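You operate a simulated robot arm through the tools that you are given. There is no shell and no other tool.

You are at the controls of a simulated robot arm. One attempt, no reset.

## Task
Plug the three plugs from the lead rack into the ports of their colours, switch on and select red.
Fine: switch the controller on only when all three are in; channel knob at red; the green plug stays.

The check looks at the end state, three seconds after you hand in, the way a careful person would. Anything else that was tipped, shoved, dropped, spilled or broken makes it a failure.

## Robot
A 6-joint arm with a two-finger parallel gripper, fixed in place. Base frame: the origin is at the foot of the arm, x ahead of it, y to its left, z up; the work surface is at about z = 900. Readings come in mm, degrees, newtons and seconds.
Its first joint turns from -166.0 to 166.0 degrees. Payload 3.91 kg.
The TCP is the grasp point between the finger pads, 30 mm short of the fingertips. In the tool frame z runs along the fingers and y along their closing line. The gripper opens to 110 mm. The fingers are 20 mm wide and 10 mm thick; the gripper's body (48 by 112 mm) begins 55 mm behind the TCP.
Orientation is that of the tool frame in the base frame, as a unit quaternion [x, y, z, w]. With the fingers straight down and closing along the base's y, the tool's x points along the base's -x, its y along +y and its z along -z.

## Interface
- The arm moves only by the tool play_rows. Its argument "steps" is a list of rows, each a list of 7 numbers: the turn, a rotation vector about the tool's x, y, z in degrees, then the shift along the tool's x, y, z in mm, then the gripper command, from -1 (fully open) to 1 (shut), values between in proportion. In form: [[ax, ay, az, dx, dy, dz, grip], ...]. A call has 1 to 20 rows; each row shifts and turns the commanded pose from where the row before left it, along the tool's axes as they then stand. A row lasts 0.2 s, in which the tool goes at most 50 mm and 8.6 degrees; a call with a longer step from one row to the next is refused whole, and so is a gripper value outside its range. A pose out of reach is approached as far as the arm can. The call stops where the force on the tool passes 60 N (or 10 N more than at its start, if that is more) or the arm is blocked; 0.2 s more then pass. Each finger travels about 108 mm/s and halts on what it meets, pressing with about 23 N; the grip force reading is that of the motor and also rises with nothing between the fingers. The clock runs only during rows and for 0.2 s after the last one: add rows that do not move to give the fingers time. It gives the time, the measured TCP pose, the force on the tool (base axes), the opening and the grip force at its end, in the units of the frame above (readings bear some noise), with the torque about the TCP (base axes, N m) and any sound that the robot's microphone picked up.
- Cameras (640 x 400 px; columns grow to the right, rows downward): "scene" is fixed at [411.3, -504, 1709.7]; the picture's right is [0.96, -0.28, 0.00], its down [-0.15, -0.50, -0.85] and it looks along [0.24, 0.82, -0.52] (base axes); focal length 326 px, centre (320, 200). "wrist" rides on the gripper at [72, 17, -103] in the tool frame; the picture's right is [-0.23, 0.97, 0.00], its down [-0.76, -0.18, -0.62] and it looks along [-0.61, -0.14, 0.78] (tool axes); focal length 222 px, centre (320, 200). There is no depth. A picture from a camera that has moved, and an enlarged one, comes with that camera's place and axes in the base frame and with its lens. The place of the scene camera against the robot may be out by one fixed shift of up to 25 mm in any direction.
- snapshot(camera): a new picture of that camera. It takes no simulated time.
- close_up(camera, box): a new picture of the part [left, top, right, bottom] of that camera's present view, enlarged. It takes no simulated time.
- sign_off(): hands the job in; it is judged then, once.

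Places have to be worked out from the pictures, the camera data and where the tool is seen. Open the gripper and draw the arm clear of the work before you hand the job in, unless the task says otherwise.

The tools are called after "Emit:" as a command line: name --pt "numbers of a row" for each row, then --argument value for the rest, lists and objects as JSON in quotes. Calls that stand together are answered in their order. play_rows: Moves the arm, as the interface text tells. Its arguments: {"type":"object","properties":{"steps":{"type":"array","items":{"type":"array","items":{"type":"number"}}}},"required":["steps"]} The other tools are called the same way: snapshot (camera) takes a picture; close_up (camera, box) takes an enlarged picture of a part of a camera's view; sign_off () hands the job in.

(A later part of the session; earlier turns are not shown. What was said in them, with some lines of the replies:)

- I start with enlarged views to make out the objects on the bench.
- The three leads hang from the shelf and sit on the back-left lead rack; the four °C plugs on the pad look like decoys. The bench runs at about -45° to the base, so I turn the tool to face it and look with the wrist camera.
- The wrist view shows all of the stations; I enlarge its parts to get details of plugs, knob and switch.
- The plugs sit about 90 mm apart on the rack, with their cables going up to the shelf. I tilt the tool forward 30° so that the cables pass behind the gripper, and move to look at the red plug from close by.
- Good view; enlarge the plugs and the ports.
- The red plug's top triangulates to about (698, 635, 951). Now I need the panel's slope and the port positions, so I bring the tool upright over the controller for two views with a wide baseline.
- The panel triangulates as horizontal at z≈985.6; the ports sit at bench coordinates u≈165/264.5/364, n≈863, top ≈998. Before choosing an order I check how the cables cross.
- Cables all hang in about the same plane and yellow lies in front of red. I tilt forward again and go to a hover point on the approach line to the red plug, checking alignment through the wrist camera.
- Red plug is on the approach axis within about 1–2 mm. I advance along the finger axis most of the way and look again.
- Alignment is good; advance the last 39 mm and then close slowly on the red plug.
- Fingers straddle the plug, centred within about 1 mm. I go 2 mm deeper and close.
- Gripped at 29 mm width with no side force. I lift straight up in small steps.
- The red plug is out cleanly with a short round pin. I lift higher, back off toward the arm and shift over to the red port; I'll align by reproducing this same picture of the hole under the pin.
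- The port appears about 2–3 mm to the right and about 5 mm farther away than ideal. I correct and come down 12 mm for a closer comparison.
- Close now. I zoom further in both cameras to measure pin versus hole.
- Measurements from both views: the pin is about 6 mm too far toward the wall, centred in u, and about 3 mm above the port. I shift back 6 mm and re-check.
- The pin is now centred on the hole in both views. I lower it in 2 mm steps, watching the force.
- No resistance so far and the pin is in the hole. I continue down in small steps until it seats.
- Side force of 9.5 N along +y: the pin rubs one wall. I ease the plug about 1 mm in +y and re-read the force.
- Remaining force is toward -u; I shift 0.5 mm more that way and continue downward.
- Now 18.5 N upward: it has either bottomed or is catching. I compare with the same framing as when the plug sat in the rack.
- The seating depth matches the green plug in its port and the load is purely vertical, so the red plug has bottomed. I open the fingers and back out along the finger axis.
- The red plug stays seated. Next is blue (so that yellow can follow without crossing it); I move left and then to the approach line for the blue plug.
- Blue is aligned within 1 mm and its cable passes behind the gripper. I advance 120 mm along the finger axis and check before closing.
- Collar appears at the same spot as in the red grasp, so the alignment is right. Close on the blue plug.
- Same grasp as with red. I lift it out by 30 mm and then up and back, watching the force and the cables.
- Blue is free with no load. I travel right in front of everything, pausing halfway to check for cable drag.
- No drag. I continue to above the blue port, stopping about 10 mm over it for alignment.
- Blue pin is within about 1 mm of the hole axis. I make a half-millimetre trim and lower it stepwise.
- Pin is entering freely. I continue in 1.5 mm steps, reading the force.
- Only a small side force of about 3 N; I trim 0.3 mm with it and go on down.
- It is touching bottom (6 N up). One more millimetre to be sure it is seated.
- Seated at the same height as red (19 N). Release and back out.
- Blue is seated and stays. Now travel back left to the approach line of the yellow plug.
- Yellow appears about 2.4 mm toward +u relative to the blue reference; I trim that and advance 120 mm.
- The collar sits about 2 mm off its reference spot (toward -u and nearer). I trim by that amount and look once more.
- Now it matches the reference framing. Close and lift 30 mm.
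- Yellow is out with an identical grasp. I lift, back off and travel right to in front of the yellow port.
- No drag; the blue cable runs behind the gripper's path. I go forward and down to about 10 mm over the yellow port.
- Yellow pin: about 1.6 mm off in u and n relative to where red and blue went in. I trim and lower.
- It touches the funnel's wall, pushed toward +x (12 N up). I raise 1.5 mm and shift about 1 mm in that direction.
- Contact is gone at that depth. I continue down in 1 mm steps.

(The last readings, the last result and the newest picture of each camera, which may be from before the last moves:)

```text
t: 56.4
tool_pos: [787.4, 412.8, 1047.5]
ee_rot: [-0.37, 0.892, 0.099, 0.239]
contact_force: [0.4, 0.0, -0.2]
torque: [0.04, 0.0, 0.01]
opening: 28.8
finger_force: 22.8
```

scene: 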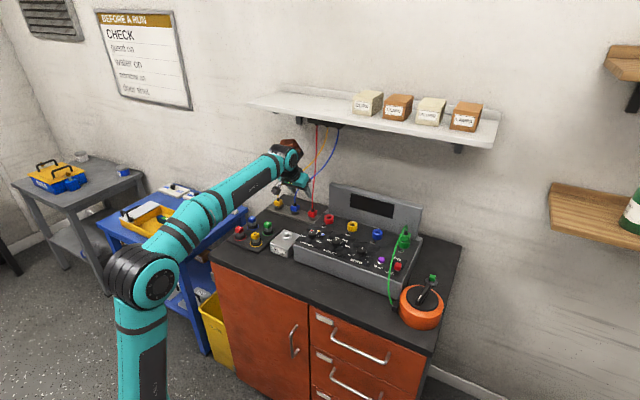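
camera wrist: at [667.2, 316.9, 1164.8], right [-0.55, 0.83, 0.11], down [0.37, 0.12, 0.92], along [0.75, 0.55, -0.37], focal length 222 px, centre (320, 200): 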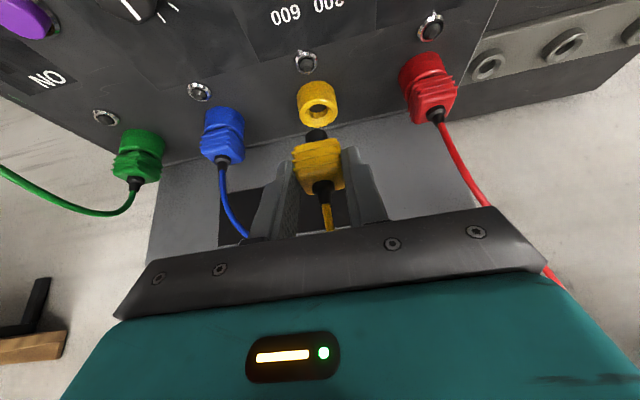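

No force at all; three more millimetres down.

Emit:
play_rows --pt "0 0 0 0.5 0 0.87 1" --pt "0 0 0 0.5 0 0.87 1" --pt "0 0 0 0.5 0 0.87 1" --pt "0 0 0 0 0 0 1"

Emit:
close_up --camera "scene" --box '[340, 212, 364, 227]'

```text
t: 57.4
tool_pos: [787.6, 413.2, 1044.7]
ee_rot: [-0.37, 0.892, 0.099, 0.24]
contact_force: [1.4, -0.7, 4.1]
torque: [0.01, -0.09, -0.04]
opening: 28.8
finger_force: 23.2
```

```text
16.00 times, centred on (352, 220) of scene
camera zoom: at [411.3, -504.0, 1709.7], right [0.96, -0.28, 0.0], down [-0.15, -0.5, -0.85], along [0.24, 0.82, -0.52], focal length 5223 px, centre (-192, -112)
```

zoom: 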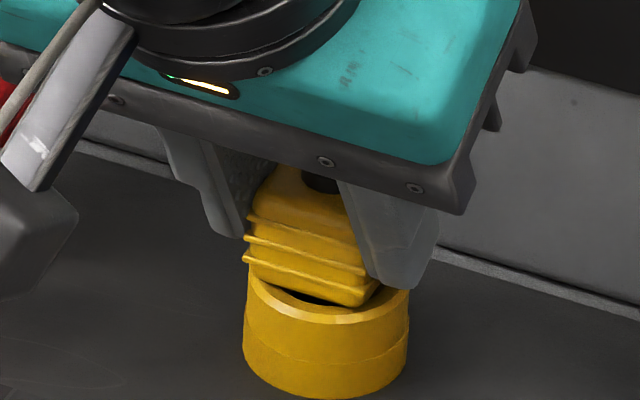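

It is reaching bottom at the same height as the others. I press 1.4 mm more and then release and back out.

Emit:
play_rows --pt "0 0 0 0.4 0 0.7 1" --pt "0 0 0 0.3 0 0.5 1" --pt "0 0 0 0 0 0 1"

Emit:
play_rows --pt "0 0 0 0 0 0 0.5" --pt "0 0 0 0 0 0 0.2" --pt "0 0 0 0 0 0 -0.1" --pt "0 0 0 0 0 0 -0.1" --pt "0 0 0 0 0 -20 -0.1" --pt "0 0 0 0 0 -30 -0.1" --pt "0 0 0 0 0 -40 -0.1" --pt "0 0 0 0 0 0 -0.1"

Emit:
close_up --camera "scene" --box '[300, 110, 440, 260]'

Emit:
close_up --camera "scene" --box '[340, 212, 364, 227]'

Emit:
snapshot --camera "wrist"

```text
t: 58.2
tool_pos: [785.6, 414.0, 1043.9]
ee_rot: [-0.37, 0.892, 0.1, 0.24]
contact_force: [2.4, -0.5, 18.9]
torque: [0.2, -0.29, -0.01]
opening: 29.1
finger_force: 22.5
```

```text
t: 60.0
tool_pos: [754.1, 382.3, 1122.1]
ee_rot: [-0.369, 0.893, 0.099, 0.239]
contact_force: [-1.1, 0.3, -0.7]
torque: [-0.02, 0.02, 0.03]
opening: 60.5
finger_force: 0.1
```

```text
2.67 times, centred on (370, 185) of scene
camera zoom: at [411.3, -504.0, 1709.7], right [0.96, -0.28, 0.0], down [-0.15, -0.5, -0.85], along [0.24, 0.82, -0.52], focal length 870 px, centre (187, 240)
```

zoom: 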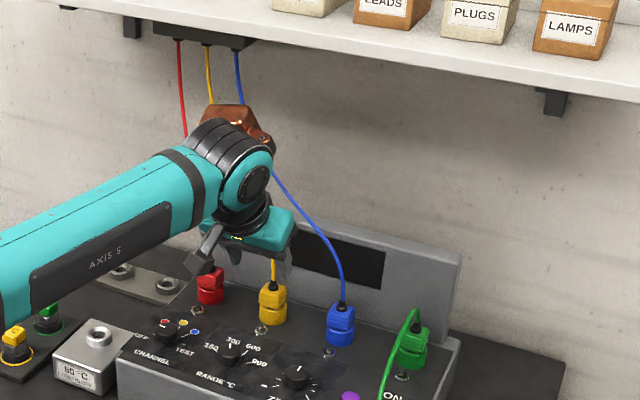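

```text
16.00 times, centred on (352, 220) of scene
camera zoom: at [411.3, -504.0, 1709.7], right [0.96, -0.28, 0.0], down [-0.15, -0.5, -0.85], along [0.24, 0.82, -0.52], focal length 5223 px, centre (-192, -112)
```

zoom: 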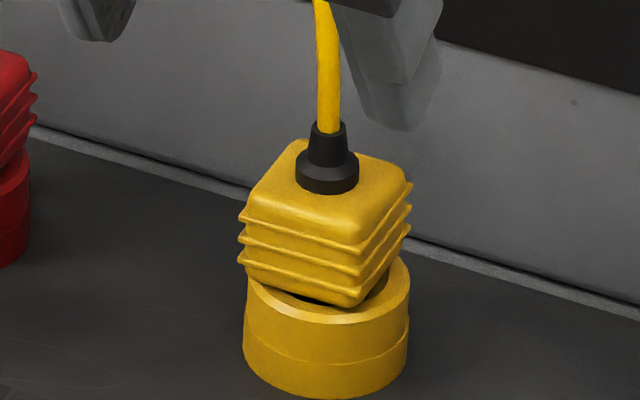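

```text
taken
camera wrist: at [660.7, 312.4, 1174.9], right [-0.55, 0.83, 0.11], down [0.37, 0.12, 0.92], along [0.75, 0.55, -0.37], focal length 222 px, centre (320, 200)
```

wrist: 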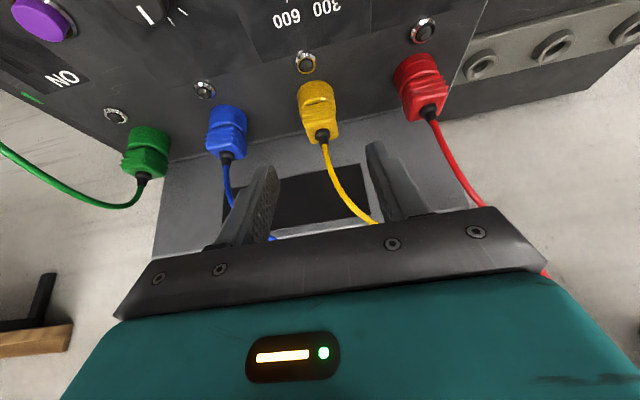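

All three plugs are in. Next the channel knob: I back off, straighten the tool and hover over the knob at about u=160, n=741.

Emit:
play_rows --pt "0 0 0 27.3 0 -15.8 -0.1" --pt "0 0 0 27.3 0 -15.8 -0.1" --pt "0 0 0 0 34 0 -0.1" --pt "0 0 0 0 34 0 -0.1" --pt "0 0 0 0 34 0 -0.1" --pt "0 7.5 0 0 0 0 -0.1" --pt "0 7.5 0 0 0 0 -0.1" --pt "0 7.5 0 0 0 0 -0.1" --pt "0 7.5 0 0 0 0 -0.1" --pt "0 0 0 0 0 0 -0.1"

Emit:
snapshot --camera "wrist"

Emit:
close_up --camera "wrist" --box '[250, 60, 390, 200]'

Emit:
close_up --camera "scene" --box '[300, 190, 440, 290]'

```text
t: 62.2
tool_pos: [638.1, 409.9, 1120.5]
ee_rot: [-0.382, 0.924, 0.0, 0.0]
contact_force: [1.2, 0.0, 0.2]
torque: [0.0, 0.01, -0.02]
opening: 60.4
finger_force: 0.0
```

```text
taken
camera wrist: at [574.5, 369.9, 1224.2], right [-0.53, 0.85, 0.0], down [0.66, 0.41, 0.62], along [0.53, 0.33, -0.78], focal length 222 px, centre (320, 200)
```

wrist: 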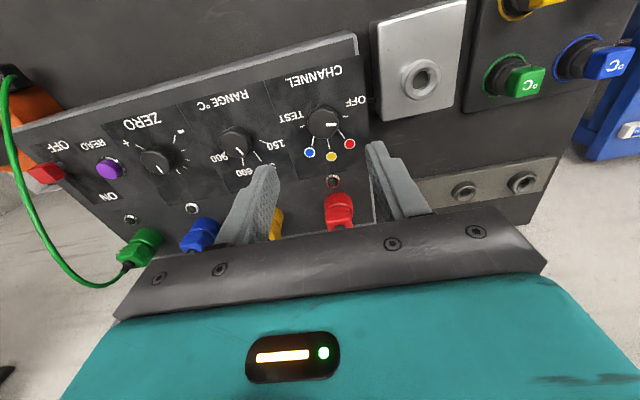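

```text
2.86 times, centred on (320, 130) of wrist
camera zoom: at [574.5, 369.9, 1224.2], right [-0.53, 0.85, 0.0], down [0.66, 0.41, 0.62], along [0.53, 0.33, -0.78], focal length 635 px, centre (320, 400)
```

zoom: 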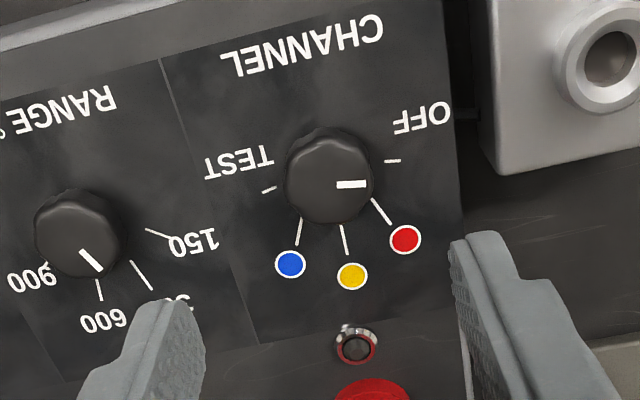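

```text
4.00 times, centred on (370, 240) of scene
camera zoom: at [411.3, -504.0, 1709.7], right [0.96, -0.28, 0.0], down [-0.15, -0.5, -0.85], along [0.24, 0.82, -0.52], focal length 1306 px, centre (120, 40)
```

zoom: 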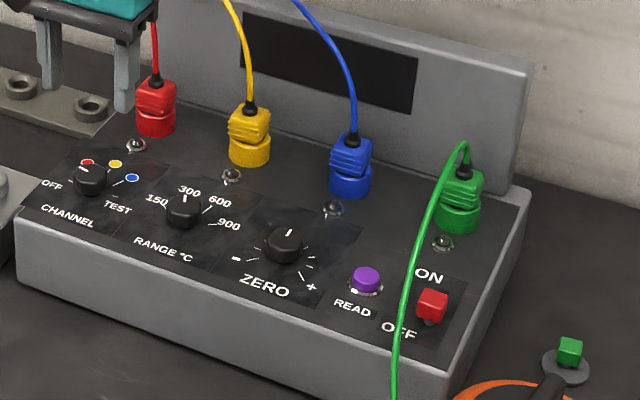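

The pointer is at OFF and the knob centre is about 2–3 mm toward -u from the tool axis. I trim and come down to 60 mm lower for a closer look.

Emit:
play_rows --pt "0 0 0 -0.5 2.5 30 -0.1" --pt "0 0 0 0 0 30 -0.1" --pt "0 0 0 0 0 0 -0.1"

Emit:
close_up --camera "wrist" --box '[240, 80, 400, 210]'

Emit:
close_up --camera "scene" --box '[300, 205, 340, 240]'

```text
t: 63.0
tool_pos: [635.5, 411.6, 1059.7]
ee_rot: [-0.383, 0.924, 0.0, -0.001]
contact_force: [0.7, -0.1, -0.7]
torque: [0.01, 0.01, 0.0]
opening: 60.5
finger_force: 0.1
```

```text
3.08 times, centred on (320, 145) of wrist
camera zoom: at [572.1, 372.1, 1162.5], right [-0.53, 0.85, 0.0], down [0.66, 0.41, 0.62], along [0.53, 0.33, -0.78], focal length 684 px, centre (320, 369)
```

zoom: 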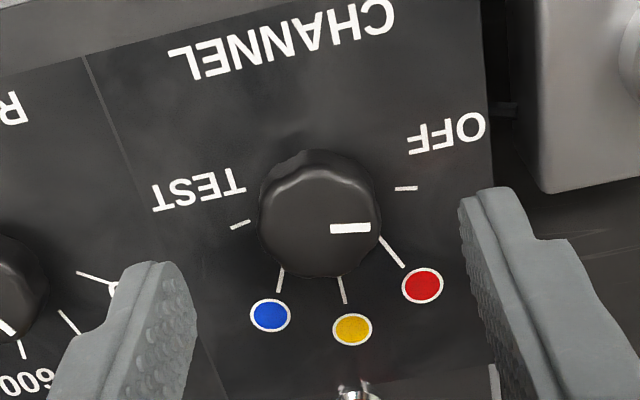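

```text
11.43 times, centred on (320, 222) of scene
camera zoom: at [411.3, -504.0, 1709.7], right [0.96, -0.28, 0.0], down [-0.15, -0.5, -0.85], along [0.24, 0.82, -0.52], focal length 3731 px, centre (320, -57)
```

zoom: 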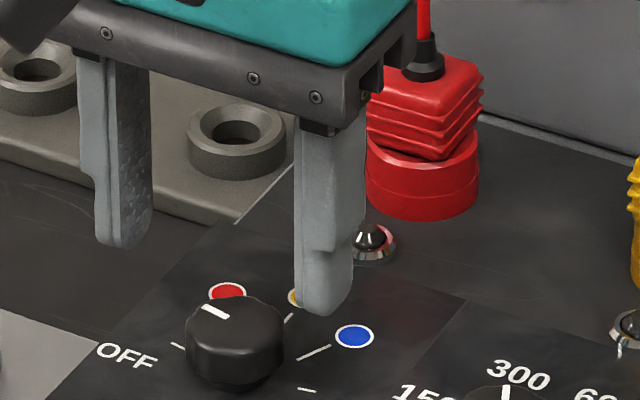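

Two heights give a consistent fix: knob top at about z=1015 and now centred under the tool. I lower 30 mm and close on the knob.

Emit:
play_rows --pt "0 0 0 0 0 15 -0.1" --pt "0 0 0 0 0 15 -0.1" --pt "0 0 0 0 0 0 0.2" --pt "0 0 0 0 0 0 0.5" --pt "0 0 0 0 0 0 0.8" --pt "0 0 0 0 0 0 0.8"

Emit:
close_up --camera "wrist" --box '[240, 80, 400, 210]'

Emit:
close_up --camera "scene" --box '[300, 205, 340, 240]'

```text
t: 64.4
tool_pos: [636.3, 410.7, 1029.6]
ee_rot: [-0.383, 0.924, 0.0, 0.0]
contact_force: [2.6, -1.8, -0.7]
torque: [0.23, -0.54, -0.02]
opening: 30.7
finger_force: 45.1
```

```text
3.08 times, centred on (320, 145) of wrist
camera zoom: at [573.6, 371.5, 1132.7], right [-0.53, 0.85, 0.0], down [0.66, 0.41, 0.62], along [0.53, 0.33, -0.78], focal length 684 px, centre (320, 369)
```

zoom: 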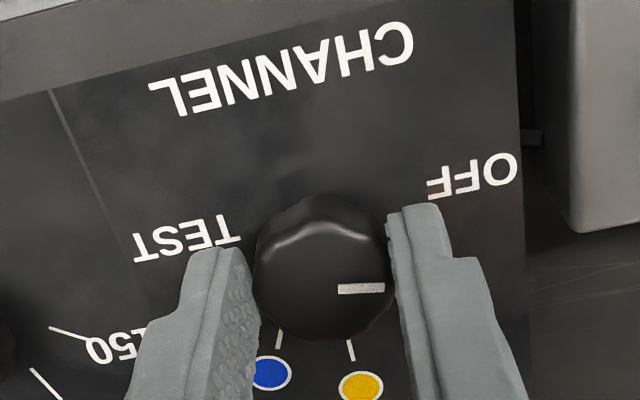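

```text
11.43 times, centred on (320, 222) of scene
camera zoom: at [411.3, -504.0, 1709.7], right [0.96, -0.28, 0.0], down [-0.15, -0.5, -0.85], along [0.24, 0.82, -0.52], focal length 3731 px, centre (320, -57)
```

zoom: 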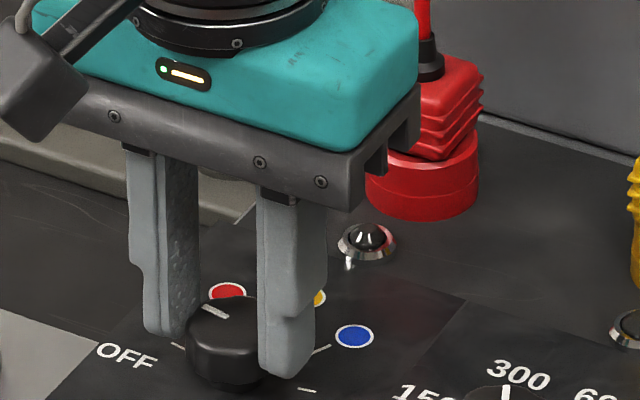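

Knob gripped with little side load. I turn it clockwise (toward red) 24° and look.

Emit:
play_rows --pt "0 0 8 0 0 0 0.8" --pt "0 0 8 0 0 0 0.8" --pt "0 0 8 0 0 0 0.8" --pt "0 0 0 0 0 0 0.8"

Emit:
close_up --camera "wrist" --box '[240, 80, 400, 210]'

Emit:
close_up --camera "scene" --box '[300, 205, 340, 240]'

```text
t: 65.4
tool_pos: [635.4, 413.2, 1029.8]
ee_rot: [-0.182, 0.983, 0.0, -0.001]
contact_force: [-15.3, 0.8, -23.5]
torque: [-0.06, 0.65, 0.05]
opening: 30.6
finger_force: 44.8
```

```text
3.08 times, centred on (320, 145) of wrist
camera zoom: at [562.5, 402.2, 1133.0], right [-0.14, 0.99, 0.0], down [0.78, 0.11, 0.62], along [0.62, 0.08, -0.78], focal length 684 px, centre (320, 369)
```

zoom: 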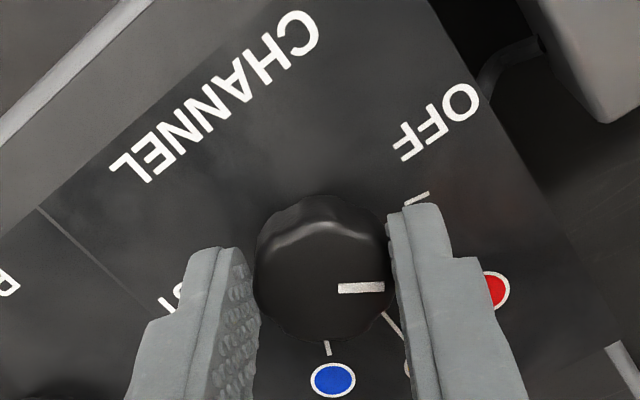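

```text
11.43 times, centred on (320, 222) of scene
camera zoom: at [411.3, -504.0, 1709.7], right [0.96, -0.28, 0.0], down [-0.15, -0.5, -0.85], along [0.24, 0.82, -0.52], focal length 3731 px, centre (320, -57)
```

zoom: 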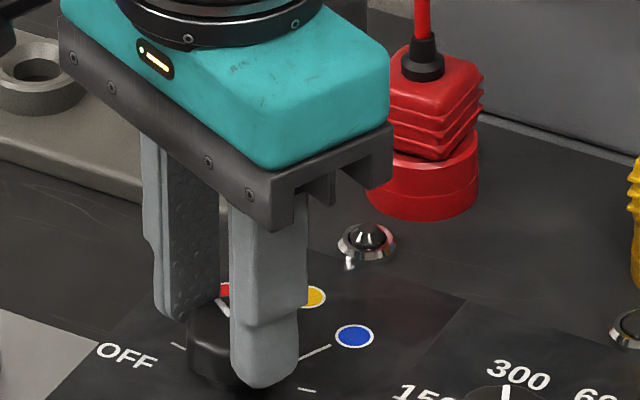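

The knob follows the gripper. There is some side load (-15 N in x), so I ease about 1 mm that way and turn the remaining ~20°.

Emit:
play_rows --pt "0 0 0 0.9 0.35 0.5 0.8" --pt "0 0 7 0 0 0 0.8" --pt "0 0 7 0 0 0 0.8" --pt "0 0 7 0 0 0 0.8" --pt "0 0 0 0 0 0 0.8"

Emit:
close_up --camera "wrist" --box '[240, 80, 400, 210]'

Emit:
close_up --camera "scene" --box '[300, 205, 340, 240]'

```text
t: 66.6
tool_pos: [636.4, 413.7, 1028.8]
ee_rot: [-0.002, 1.0, 0.0, 0.002]
contact_force: [2.9, 34.3, -7.0]
torque: [1.14, -0.31, 0.18]
opening: 30.3
finger_force: 45.4
```

```text
3.08 times, centred on (320, 145) of wrist
camera zoom: at [563.2, 430.3, 1133.1], right [0.23, 0.97, 0.0], down [0.76, -0.18, 0.62], along [0.61, -0.14, -0.78], focal length 684 px, centre (320, 369)
```

zoom: 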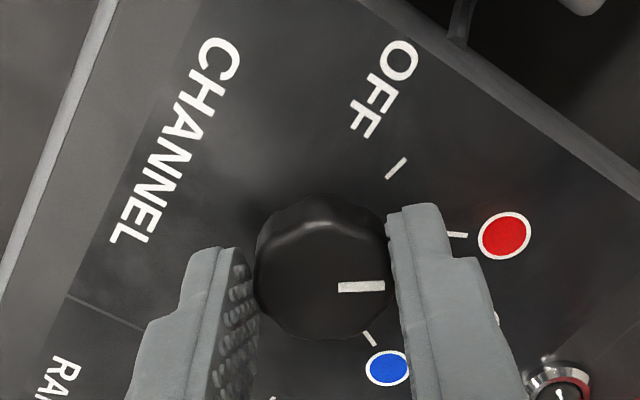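

```text
11.43 times, centred on (320, 222) of scene
camera zoom: at [411.3, -504.0, 1709.7], right [0.96, -0.28, 0.0], down [-0.15, -0.5, -0.85], along [0.24, 0.82, -0.52], focal length 3731 px, centre (320, -57)
```

zoom: 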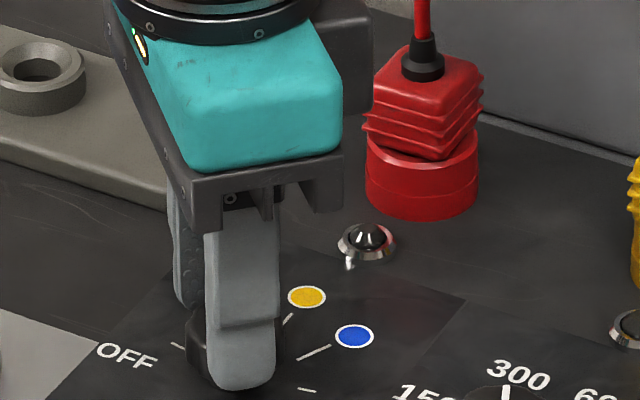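

Knob points toward the red mark, but 34 N of side load in +y shows the tool is off the knob's axis. I shift 2 mm in +y to relieve it before releasing.

Emit:
play_rows --pt "0 0 0 0 1 0 0.8" --pt "0 0 0 0 1 0 0.8" --pt "0 0 0 0 0 0 0.8"

```text
t: 67.4
tool_pos: [636.5, 413.9, 1029.8]
ee_rot: [0.0, 1.0, -0.001, 0.0]
contact_force: [-0.8, 21.3, -12.2]
torque: [0.6, -0.51, 0.11]
opening: 30.6
finger_force: 44.8
```

Emit:
play_rows --pt "0 0 0 0 1 0.5 0.8" --pt "0 0 0 0 1 0.5 0.8" --pt "0 0 0 0 0 0 0.8"

```text
t: 68.2
tool_pos: [636.6, 414.6, 1029.3]
ee_rot: [0.0, 1.0, -0.002, -0.001]
contact_force: [-13.4, -7.1, -11.4]
torque: [-0.3, 1.12, -0.03]
opening: 30.5
finger_force: 44.7
```

Side load in y has dropped to -7 N (slightly past the centre), with a modest friction load in x. I step back 0.5 mm and open the fingers.

Emit:
play_rows --pt "0 0 0 0.7 -0.5 0 0.8" --pt "0 0 0 0 0 0 0.35" --pt "0 0 0 0 0 0 0.2" --pt "0 0 0 0 0 0 0" --pt "0 0 0 0 0 0 0"

Emit:
close_up --camera "wrist" --box '[240, 80, 400, 210]'

Emit:
close_up --camera "scene" --box '[300, 205, 340, 240]'

```text
t: 69.4
tool_pos: [635.6, 415.1, 1028.8]
ee_rot: [0.0, 1.0, 0.0, -0.001]
contact_force: [-0.2, -0.2, 0.1]
torque: [-0.02, 0.02, 0.03]
opening: 55.3
finger_force: 0.1
```

```text
3.08 times, centred on (320, 145) of wrist
camera zoom: at [562.5, 431.7, 1132.9], right [0.23, 0.97, 0.0], down [0.76, -0.18, 0.62], along [0.61, -0.14, -0.78], focal length 684 px, centre (320, 369)
```

zoom: 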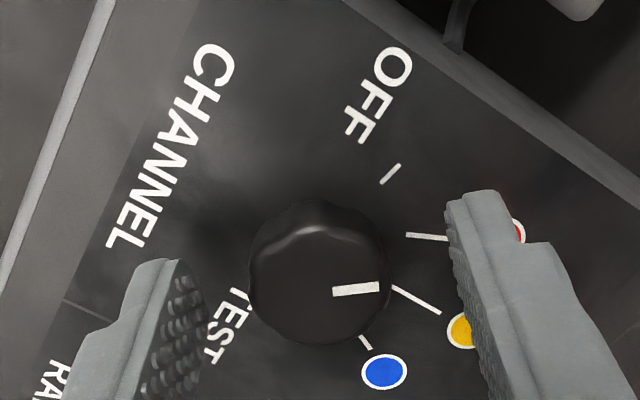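

```text
11.43 times, centred on (320, 222) of scene
camera zoom: at [411.3, -504.0, 1709.7], right [0.96, -0.28, 0.0], down [-0.15, -0.5, -0.85], along [0.24, 0.82, -0.52], focal length 3731 px, centre (320, -57)
```

zoom: 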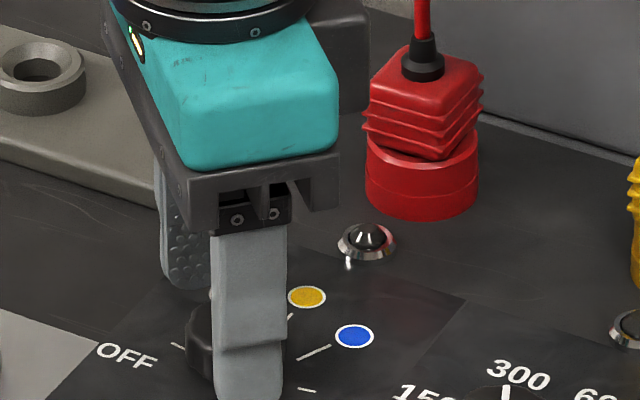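

Released. I raise the tool to see exactly where the pointer stands relative to the red mark.

Emit:
play_rows --pt "0 0 0 0 0 -30 0" --pt "0 0 0 0 0 -40 0" --pt "0 0 0 0 0 0 -0.5" --pt "0 0 0 0 0 0 -0.5"

Emit:
close_up --camera "wrist" --box '[270, 70, 390, 170]'

Emit:
close_up --camera "scene" --box '[300, 205, 340, 240]'

```text
t: 70.4
tool_pos: [634.7, 414.8, 1097.6]
ee_rot: [0.0, 1.0, 0.001, 0.0]
contact_force: [-0.1, -0.6, 0.2]
torque: [-0.01, 0.02, -0.01]
opening: 82.4
finger_force: 0.2
```

```text
4.00 times, centred on (330, 120) of wrist
camera zoom: at [561.9, 431.5, 1200.2], right [0.23, 0.97, 0.0], down [0.76, -0.18, 0.62], along [0.61, -0.14, -0.78], focal length 888 px, centre (280, 520)
```

zoom: 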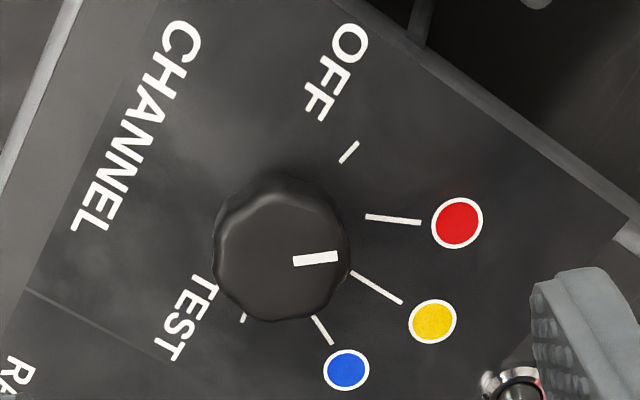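

```text
11.43 times, centred on (320, 222) of scene
camera zoom: at [411.3, -504.0, 1709.7], right [0.96, -0.28, 0.0], down [-0.15, -0.5, -0.85], along [0.24, 0.82, -0.52], focal length 3731 px, centre (320, -57)
```

zoom: 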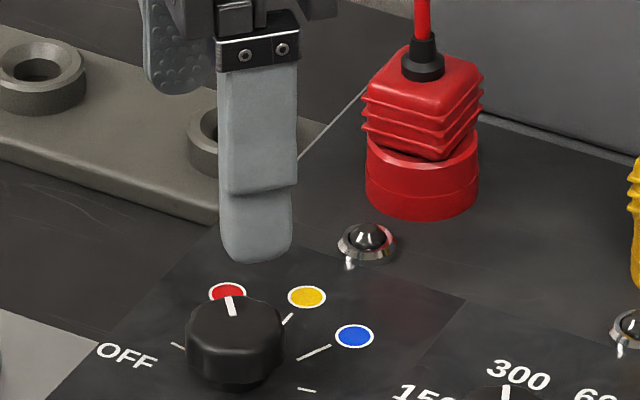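

The pointer now sits at the red mark (it settled into a detent about 40° from OFF and lines up with the red tick's inner end and dot). Next I go to look at the power switch and the green lead near it.

Emit:
play_rows --pt "0 0 -7.5 0 0 -10 0" --pt "0 0 -7.5 0 0 -10 0.5" --pt "0 0 -7.5 0 0 -10 0.9" --pt "0 0 -7.5 0 0 -10 0.9" --pt "0 0 -7.5 0 0 -10 0.9" --pt "0 0 -7.5 0 0 -10 0.9" --pt "0 0 0 8.7 -45.7 0 0.9" --pt "0 0 0 8.7 -45.7 0 0.9" --pt "0 0 0 8.7 -45.7 0 0.9" --pt "0 0 0 8.7 -45.7 0 0.9" --pt "0 0 0 8.7 -45.7 0 0.9" --pt "0 0 0 8.7 -45.7 0 0.9" --pt "0 0 0 0 0 0 0.9"

Emit:
snapshot --camera "wrist"

Emit:
close_up --camera "wrist" --box '[200, 60, 400, 200]'

Emit:
close_up --camera "scene" --box '[370, 220, 450, 320]'

Emit:
close_up --camera "scene" --box '[390, 255, 414, 275]'

```text
t: 73.2
tool_pos: [791.4, 184.5, 1158.9]
ee_rot: [-0.382, 0.924, 0.0, 0.0]
contact_force: [0.3, 0.6, 0.4]
torque: [-0.02, 0.02, -0.02]
opening: 5.4
finger_force: 0.1
```

```text
taken
camera wrist: at [727.5, 145.3, 1262.1], right [-0.53, 0.85, 0.0], down [0.66, 0.41, 0.62], along [0.53, 0.33, -0.78], focal length 222 px, centre (320, 200)
```

wrist: 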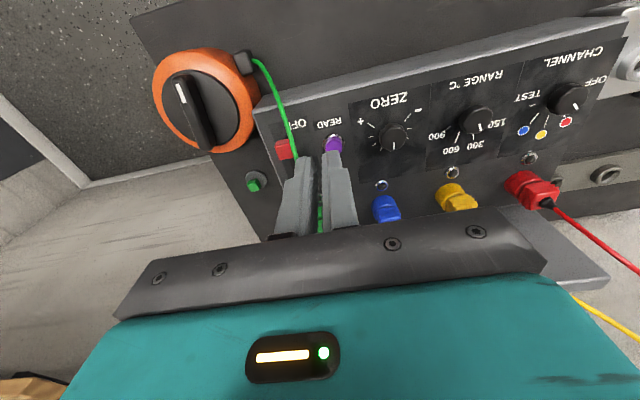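

```text
2.86 times, centred on (300, 130) of wrist
camera zoom: at [727.5, 145.3, 1262.1], right [-0.53, 0.85, 0.0], down [0.66, 0.41, 0.62], along [0.53, 0.33, -0.78], focal length 635 px, centre (377, 400)
```

zoom: 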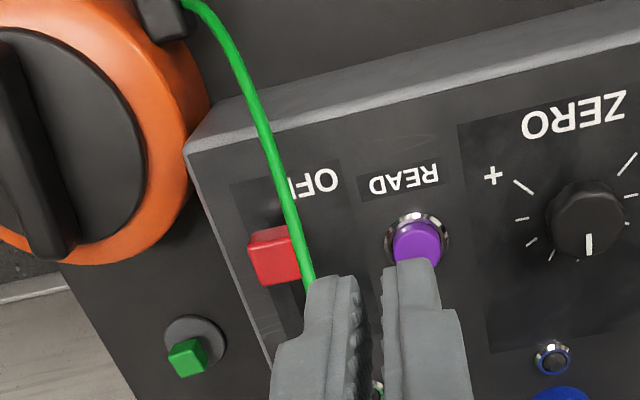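

```text
4.00 times, centred on (410, 270) of scene
camera zoom: at [411.3, -504.0, 1709.7], right [0.96, -0.28, 0.0], down [-0.15, -0.5, -0.85], along [0.24, 0.82, -0.52], focal length 1306 px, centre (-40, -80)
```

zoom: 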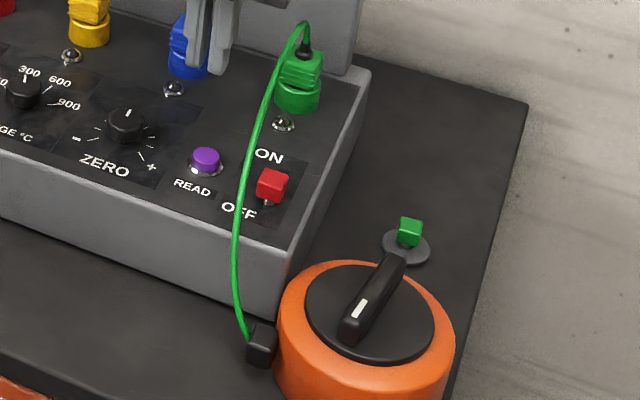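

```text
16.00 times, centred on (402, 265) of scene
camera zoom: at [411.3, -504.0, 1709.7], right [0.96, -0.28, 0.0], down [-0.15, -0.5, -0.85], along [0.24, 0.82, -0.52], focal length 5223 px, centre (-992, -840)
```

zoom: 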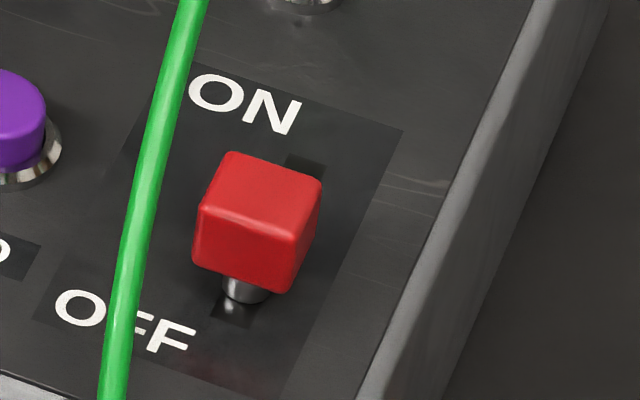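

The switch is a cap on a stem in a slot, now at OFF; travel toward ON is about 35 mm in +n. The green lead passes just left of it, so I'll push with closed fingers offset to the right side. I move in front of it, still high, for a check.

Emit:
play_rows --pt "0 0 0 -2.5 -29.3 0 1" --pt "0 0 0 -2.5 -29.3 0 1" --pt "0 0 0 0 0 25 1" --pt "0 0 0 0 0 24 1" --pt "0 0 0 0 0 0 1"

Emit:
snapshot --camera "wrist"

Emit:
close_up --camera "wrist" --box '[240, 60, 400, 190]'

Emit:
close_up --camera "scene" --box '[380, 220, 430, 290]'

```text
t: 74.4
tool_pos: [836.3, 145.0, 1111.2]
ee_rot: [-0.383, 0.924, 0.0, 0.0]
contact_force: [-1.0, 0.4, 0.6]
torque: [0.0, 0.01, 0.0]
opening: 0.2
finger_force: 23.4
```

```text
taken
camera wrist: at [772.4, 106.1, 1214.1], right [-0.53, 0.85, 0.0], down [0.66, 0.41, 0.62], along [0.53, 0.33, -0.78], focal length 222 px, centre (320, 200)
```

wrist: 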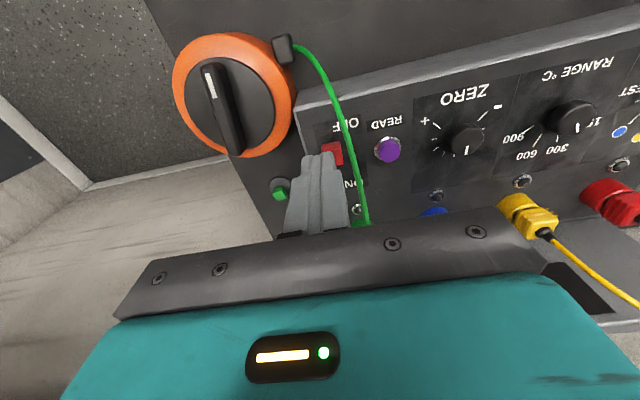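

```text
3.08 times, centred on (320, 125) of wrist
camera zoom: at [772.4, 106.1, 1214.1], right [-0.53, 0.85, 0.0], down [0.66, 0.41, 0.62], along [0.53, 0.33, -0.78], focal length 684 px, centre (320, 431)
```

zoom: 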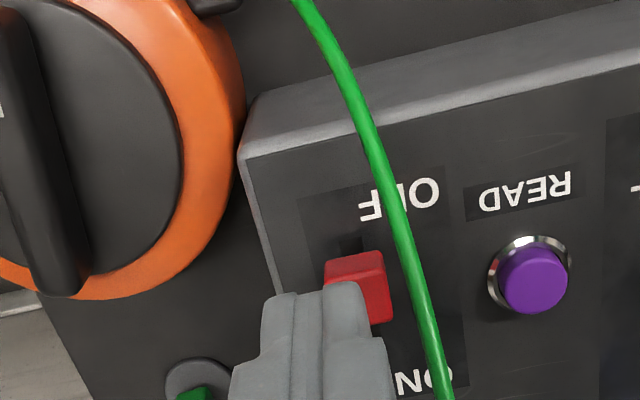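

```text
5.71 times, centred on (405, 255) of scene
camera zoom: at [411.3, -504.0, 1709.7], right [0.96, -0.28, 0.0], down [-0.15, -0.5, -0.85], along [0.24, 0.82, -0.52], focal length 1865 px, centre (-166, -114)
```

zoom: 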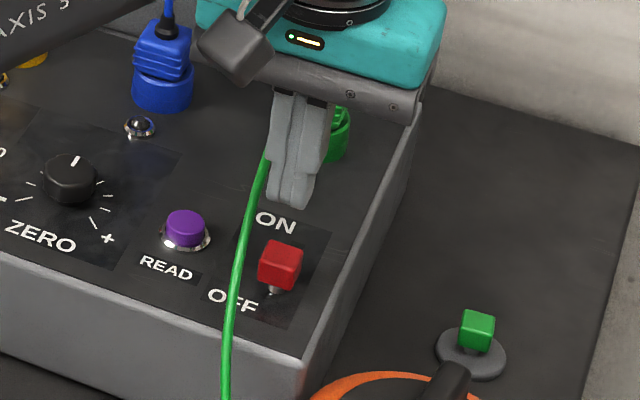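

Finger column is right of the lead (about 12 mm clear) and overlaps the right 13 mm of the cap. I lower straight down to just above the panel in front of the cap.

Emit:
play_rows --pt "0 0 0 0 0 28 1" --pt "0 0 0 0 0 28 1" --pt "0 0 0 0 0 18 1" --pt "0 0 0 0 0 9 1" --pt "0 0 0 0 0 0 1"

Emit:
close_up --camera "scene" --box '[380, 235, 430, 285]'

Emit:
close_up --camera "wrist" --box '[240, 90, 400, 220]'

```text
t: 75.6
tool_pos: [837.3, 146.4, 1026.6]
ee_rot: [-0.382, 0.924, 0.0, 0.0]
contact_force: [-0.8, 0.2, 0.2]
torque: [-0.01, 0.0, -0.04]
opening: 0.1
finger_force: 23.2
```

```text
8.00 times, centred on (405, 260) of scene
camera zoom: at [411.3, -504.0, 1709.7], right [0.96, -0.28, 0.0], down [-0.15, -0.5, -0.85], along [0.24, 0.82, -0.52], focal length 2612 px, centre (-360, -280)
```

zoom: 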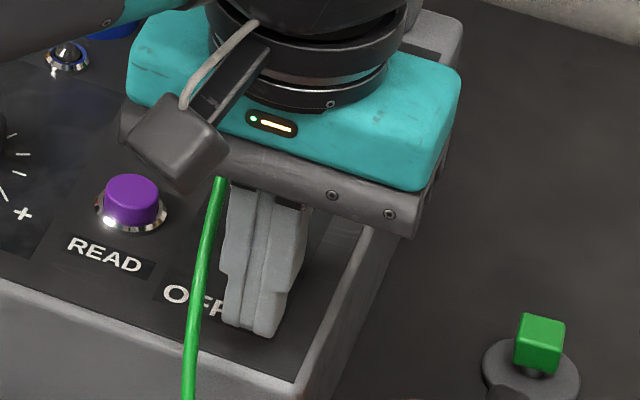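

```text
3.08 times, centred on (320, 155) of wrist
camera zoom: at [773.7, 106.0, 1130.7], right [-0.53, 0.85, 0.0], down [0.66, 0.41, 0.62], along [0.53, 0.33, -0.78], focal length 684 px, centre (320, 338)
```

zoom: 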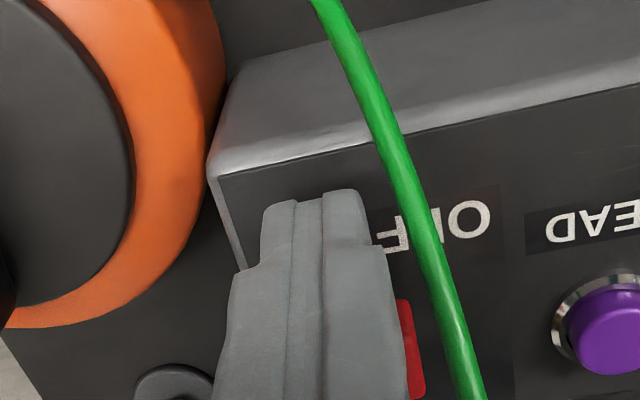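

Fingers stand in front of the cap, clear of the lead. I push toward ON in small steps.

Emit:
play_rows --pt "0 0 0 -5 0 0 1" --pt "0 0 0 -5 0 0 1" --pt "0 0 0 -4 0 0 1" --pt "0 0 0 -4 0 0 1" --pt "0 0 0 -4 0 0 1"

Emit:
close_up --camera "wrist" --box '[240, 90, 400, 220]'

Emit:
close_up --camera "scene" --box '[380, 235, 430, 285]'

```text
t: 76.8
tool_pos: [852.9, 161.2, 1027.3]
ee_rot: [-0.382, 0.924, 0.0, 0.001]
contact_force: [0.0, -0.8, -0.5]
torque: [-0.02, 0.01, 0.01]
opening: 0.3
finger_force: 23.2
```

```text
3.08 times, centred on (320, 155) of wrist
camera zoom: at [789.7, 122.4, 1130.8], right [-0.53, 0.85, 0.0], down [0.66, 0.41, 0.62], along [0.53, 0.33, -0.78], focal length 684 px, centre (320, 338)
```

zoom: 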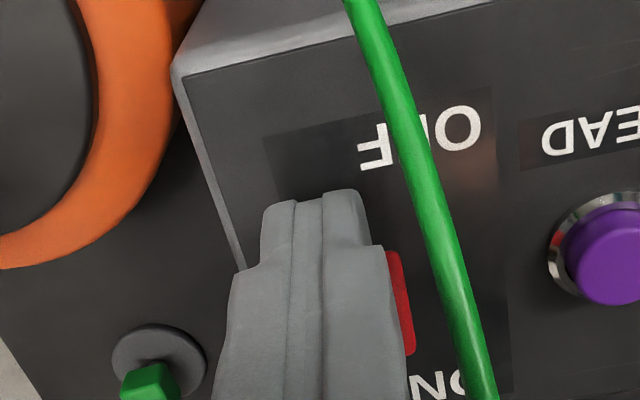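

```text
8.00 times, centred on (405, 260) of scene
camera zoom: at [411.3, -504.0, 1709.7], right [0.96, -0.28, 0.0], down [-0.15, -0.5, -0.85], along [0.24, 0.82, -0.52], focal length 2612 px, centre (-360, -280)
```

zoom: 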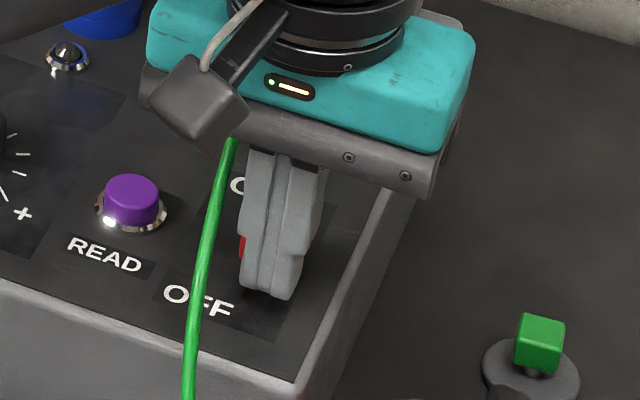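

The cap has started to move with almost no force. I keep pushing.

Emit:
play_rows --pt "0 0 0 -4 0 0 1" --pt "0 0 0 -4 0 0 1" --pt "0 0 0 -4 0 0 1"

Emit:
close_up --camera "wrist" --box '[240, 90, 400, 220]'

Emit:
close_up --camera "scene" --box '[380, 225, 430, 275]'

```text
t: 77.6
tool_pos: [862.0, 169.0, 1026.7]
ee_rot: [-0.383, 0.924, -0.001, 0.001]
contact_force: [-1.8, -0.1, 0.0]
torque: [-0.03, -0.01, 0.0]
opening: 0.0
finger_force: 22.0
```

```text
3.08 times, centred on (320, 155) of wrist
camera zoom: at [798.6, 131.1, 1130.5], right [-0.53, 0.85, 0.0], down [0.66, 0.41, 0.62], along [0.53, 0.33, -0.78], focal length 684 px, centre (320, 338)
```

zoom: 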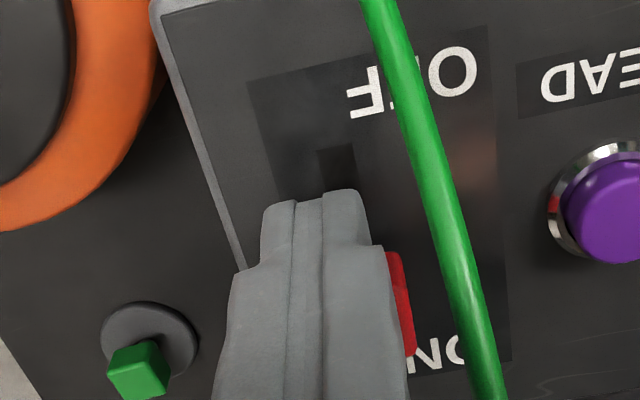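

```text
8.00 times, centred on (405, 250) of scene
camera zoom: at [411.3, -504.0, 1709.7], right [0.96, -0.28, 0.0], down [-0.15, -0.5, -0.85], along [0.24, 0.82, -0.52], focal length 2612 px, centre (-360, -200)
```

zoom: 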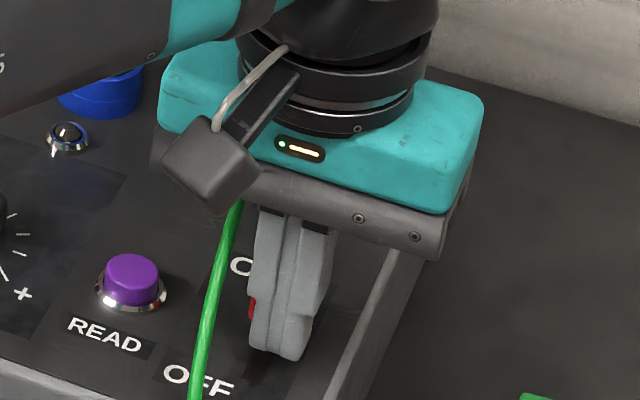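

The cap moves along; the OFF end of the slot is now open. I continue until the end stop.

Emit:
play_rows --pt "0 0 0 -3 0 0 1" --pt "0 0 0 -3 0 0 1" --pt "0 0 0 -3 0 0 1" --pt "0 0 0 0 0 0 1"

Emit:
close_up --camera "wrist" --box '[240, 90, 400, 220]'

Emit:
close_up --camera "scene" --box '[380, 225, 430, 275]'

```text
t: 78.6
tool_pos: [868.7, 177.6, 1026.4]
ee_rot: [-0.382, 0.924, -0.001, 0.0]
contact_force: [-0.1, 0.5, -0.2]
torque: [0.03, 0.02, -0.02]
opening: 0.0
finger_force: 22.7
```

```text
3.08 times, centred on (320, 155) of wrist
camera zoom: at [804.9, 137.6, 1130.9], right [-0.53, 0.85, 0.0], down [0.66, 0.41, 0.62], along [0.53, 0.33, -0.78], focal length 684 px, centre (320, 338)
```

zoom: 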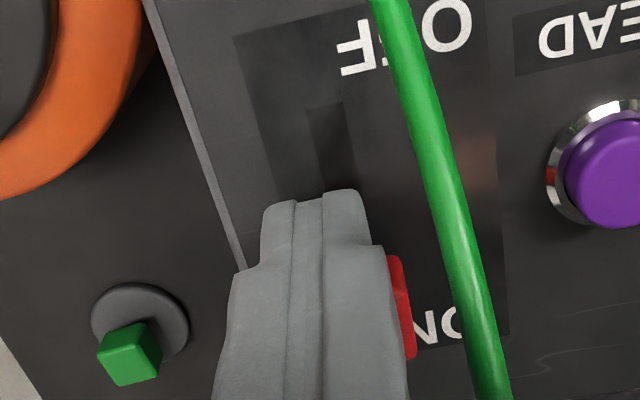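

```text
8.00 times, centred on (405, 250) of scene
camera zoom: at [411.3, -504.0, 1709.7], right [0.96, -0.28, 0.0], down [-0.15, -0.5, -0.85], along [0.24, 0.82, -0.52], focal length 2612 px, centre (-360, -200)
```

zoom: 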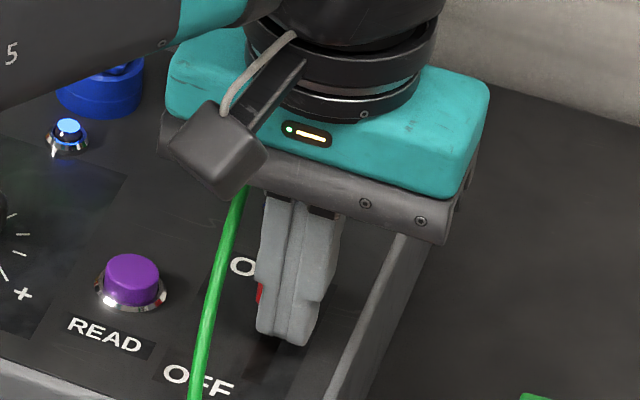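

The blue port's lamp is lit: power is on. I push a little further to the stop so that the switch is fully home.

Emit:
play_rows --pt "0 0 0 -2 0 0 1" --pt "0 0 0 -2 0 0 1" --pt "0 0 0 0 0 0 1"

Emit:
close_up --camera "wrist" --box '[240, 90, 400, 220]'

```text
t: 79.4
tool_pos: [869.6, 178.3, 1028.9]
ee_rot: [-0.382, 0.924, -0.001, 0.0]
contact_force: [-25.9, -15.2, -5.1]
torque: [-0.32, 0.75, 0.09]
opening: 0.1
finger_force: 22.7
```

```text
3.08 times, centred on (320, 155) of wrist
camera zoom: at [806.5, 138.7, 1131.2], right [-0.53, 0.85, 0.0], down [0.66, 0.41, 0.62], along [0.53, 0.33, -0.78], focal length 684 px, centre (320, 338)
```

zoom: 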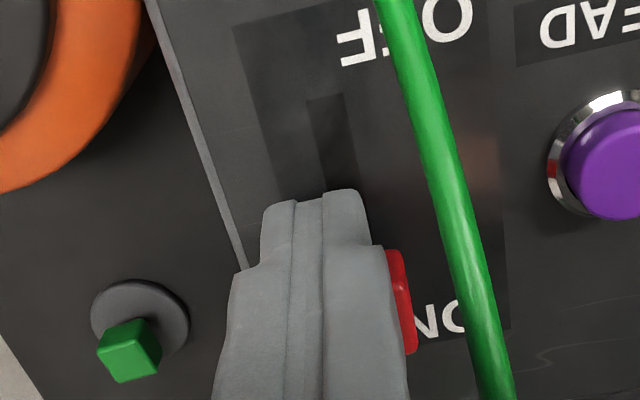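

End stop reached (about 30 N). I back off and then raise straight up, away from the lead.

Emit:
play_rows --pt "0 0 0 4 0 0 1" --pt "0 0 0 15 0 0 1" --pt "0 0 0 20 0 0 1" --pt "0 0 0 0 0 -30 1" --pt "0 0 0 0 0 -45 1" --pt "0 0 0 0 0 -45 1" --pt "0 0 0 40 0 -20 1" --pt "0 0 0 0 0 0 1"

Emit:
snapshot --camera "wrist"

Emit:
close_up --camera "scene" --box '[300, 190, 440, 290]'

Emit:
snapshot --camera "scene"

```text
t: 81.2
tool_pos: [815.1, 123.8, 1167.5]
ee_rot: [-0.382, 0.924, 0.0, 0.001]
contact_force: [-0.2, -0.1, 0.4]
torque: [0.01, -0.01, -0.02]
opening: 0.0
finger_force: 22.5
```

```text
taken
camera wrist: at [752.0, 84.3, 1270.1], right [-0.53, 0.85, 0.0], down [0.66, 0.41, 0.62], along [0.53, 0.33, -0.78], focal length 222 px, centre (320, 200)
```

wrist: 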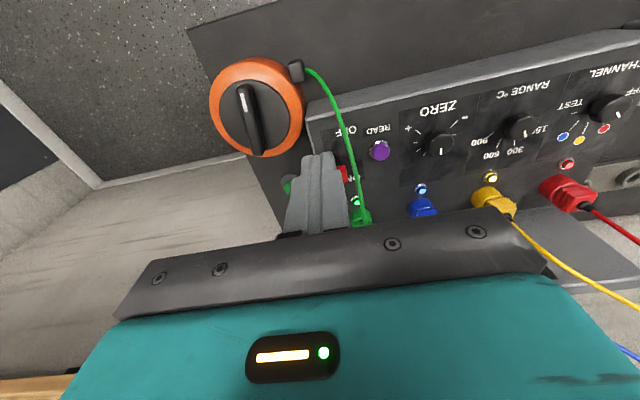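

```text
4.00 times, centred on (370, 240) of scene
camera zoom: at [411.3, -504.0, 1709.7], right [0.96, -0.28, 0.0], down [-0.15, -0.5, -0.85], along [0.24, 0.82, -0.52], focal length 1306 px, centre (120, 40)
```

zoom: 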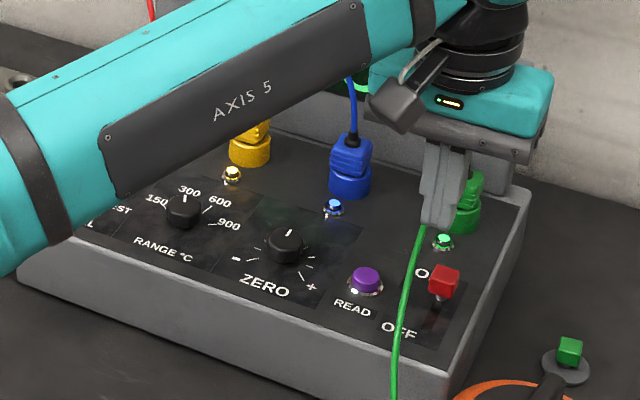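

```text
taken
```

scene: 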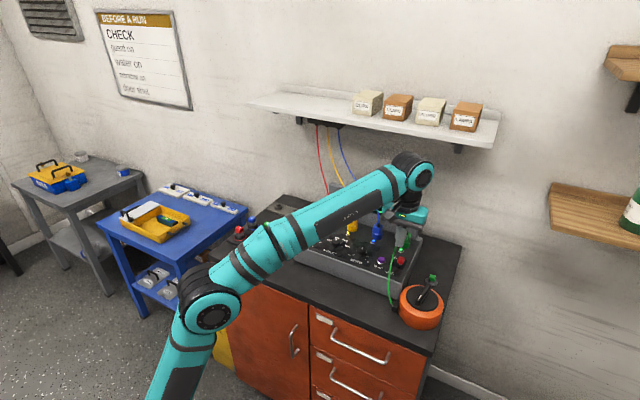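

All four port lamps are lit and the switch stands at ON. I open the gripper and draw the arm back to the left, clear of the bench, for a final look.

Emit:
play_rows --pt "0 0 0 15 0 -30 0" --pt "0 0 0 15 0 -30 -1" --pt "0 0 0 4 43 0 -1" --pt "0 0 0 4 43 0 -1" --pt "0 0 0 4 43 0 -1" --pt "0 0 0 4 43 0 -1" --pt "0 0 0 4 43 0 -1" --pt "0 0 0 4 43 0 -1" --pt "0 0 0 4 43 0 -1" --pt "0 0 0 4 43 0 -1" --pt "0 0 0 4 43 0 -1" --pt "0 0 0 4 43 0 -1" --pt "0 0 0 4 43 0 -1" --pt "0 0 0 4 43 0 -1" --pt "0 0 0 4 43 0 -1" --pt "0 0 0 0 0 0 -1"

Emit:
snapshot --camera "scene"

Emit:
close_up --camera "scene" --box '[300, 180, 440, 290]'

Emit:
close_up --camera "scene" --box '[300, 205, 340, 240]'

Emit:
snapshot --camera "wrist"

```text
t: 84.6
tool_pos: [361.8, 461.2, 1226.2]
ee_rot: [-0.383, 0.924, 0.0, 0.0]
contact_force: [0.2, 0.2, -1.0]
torque: [0.0, 0.01, 0.04]
opening: 110.0
finger_force: 0.2
```

```text
taken
```

scene: 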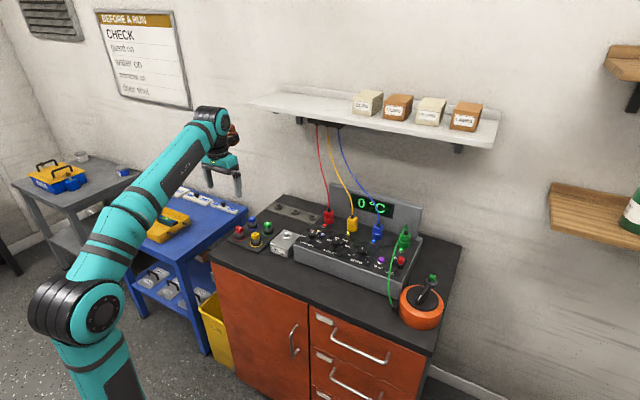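

```text
3.64 times, centred on (370, 235) of scene
camera zoom: at [411.3, -504.0, 1709.7], right [0.96, -0.28, 0.0], down [-0.15, -0.5, -0.85], along [0.24, 0.82, -0.52], focal length 1187 px, centre (138, 73)
```

zoom: 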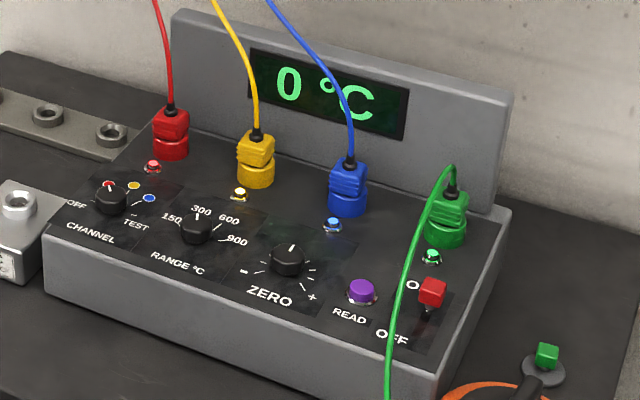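

```text
11.43 times, centred on (320, 222) of scene
camera zoom: at [411.3, -504.0, 1709.7], right [0.96, -0.28, 0.0], down [-0.15, -0.5, -0.85], along [0.24, 0.82, -0.52], focal length 3731 px, centre (320, -57)
```

zoom: 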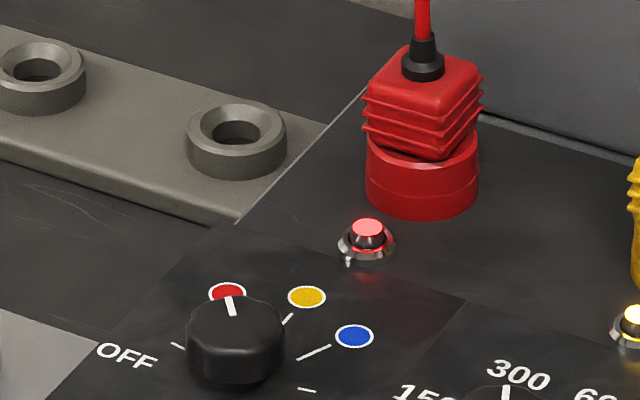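

```text
taken
camera wrist: at [297.6, 421.8, 1329.9], right [-0.53, 0.85, 0.0], down [0.66, 0.41, 0.62], along [0.53, 0.33, -0.78], focal length 222 px, centre (320, 200)
```

wrist: 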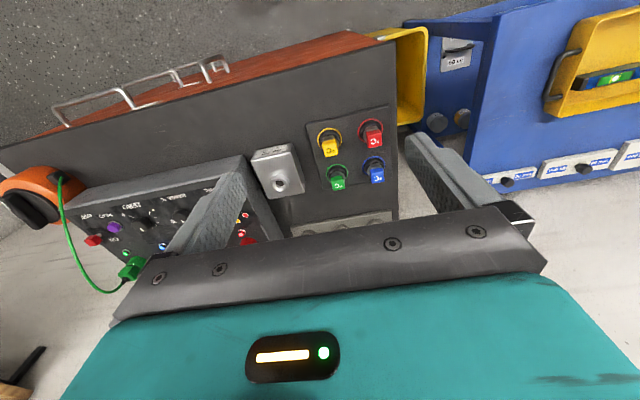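

Display shows "0 °C", all port lamps are lit, the channel pointer is on red, the green plug is untouched and nothing else has moved. The arm is clear with the gripper open, so I hand in.

Emit:
sign_off

```text
The job is handed in.
```

I plugged the red, yellow and blue leads into their matching ports, turned the channel knob to red and then switched the controller on. After that I handed the job in.

- **Plugs:** each of the three bottomed out at the same height, about 1,044 mm at the tool, and none moved when I let go.
- **Channel knob:** the pointer settled in a click position about 40° from OFF. From the pictures it lines up with the red mark.
- **Power:** I switched on only after all three plugs were in. The switch is at its end stop, all four port lamps are lit, and the display reads 0 °C.
- **Green plug:** it is still in its port, and I kept the fingers clear of its lead while pushing the switch.

The last pictures show nothing else moved or tipped. The arm is drawn back clear of the work with the gripper open.
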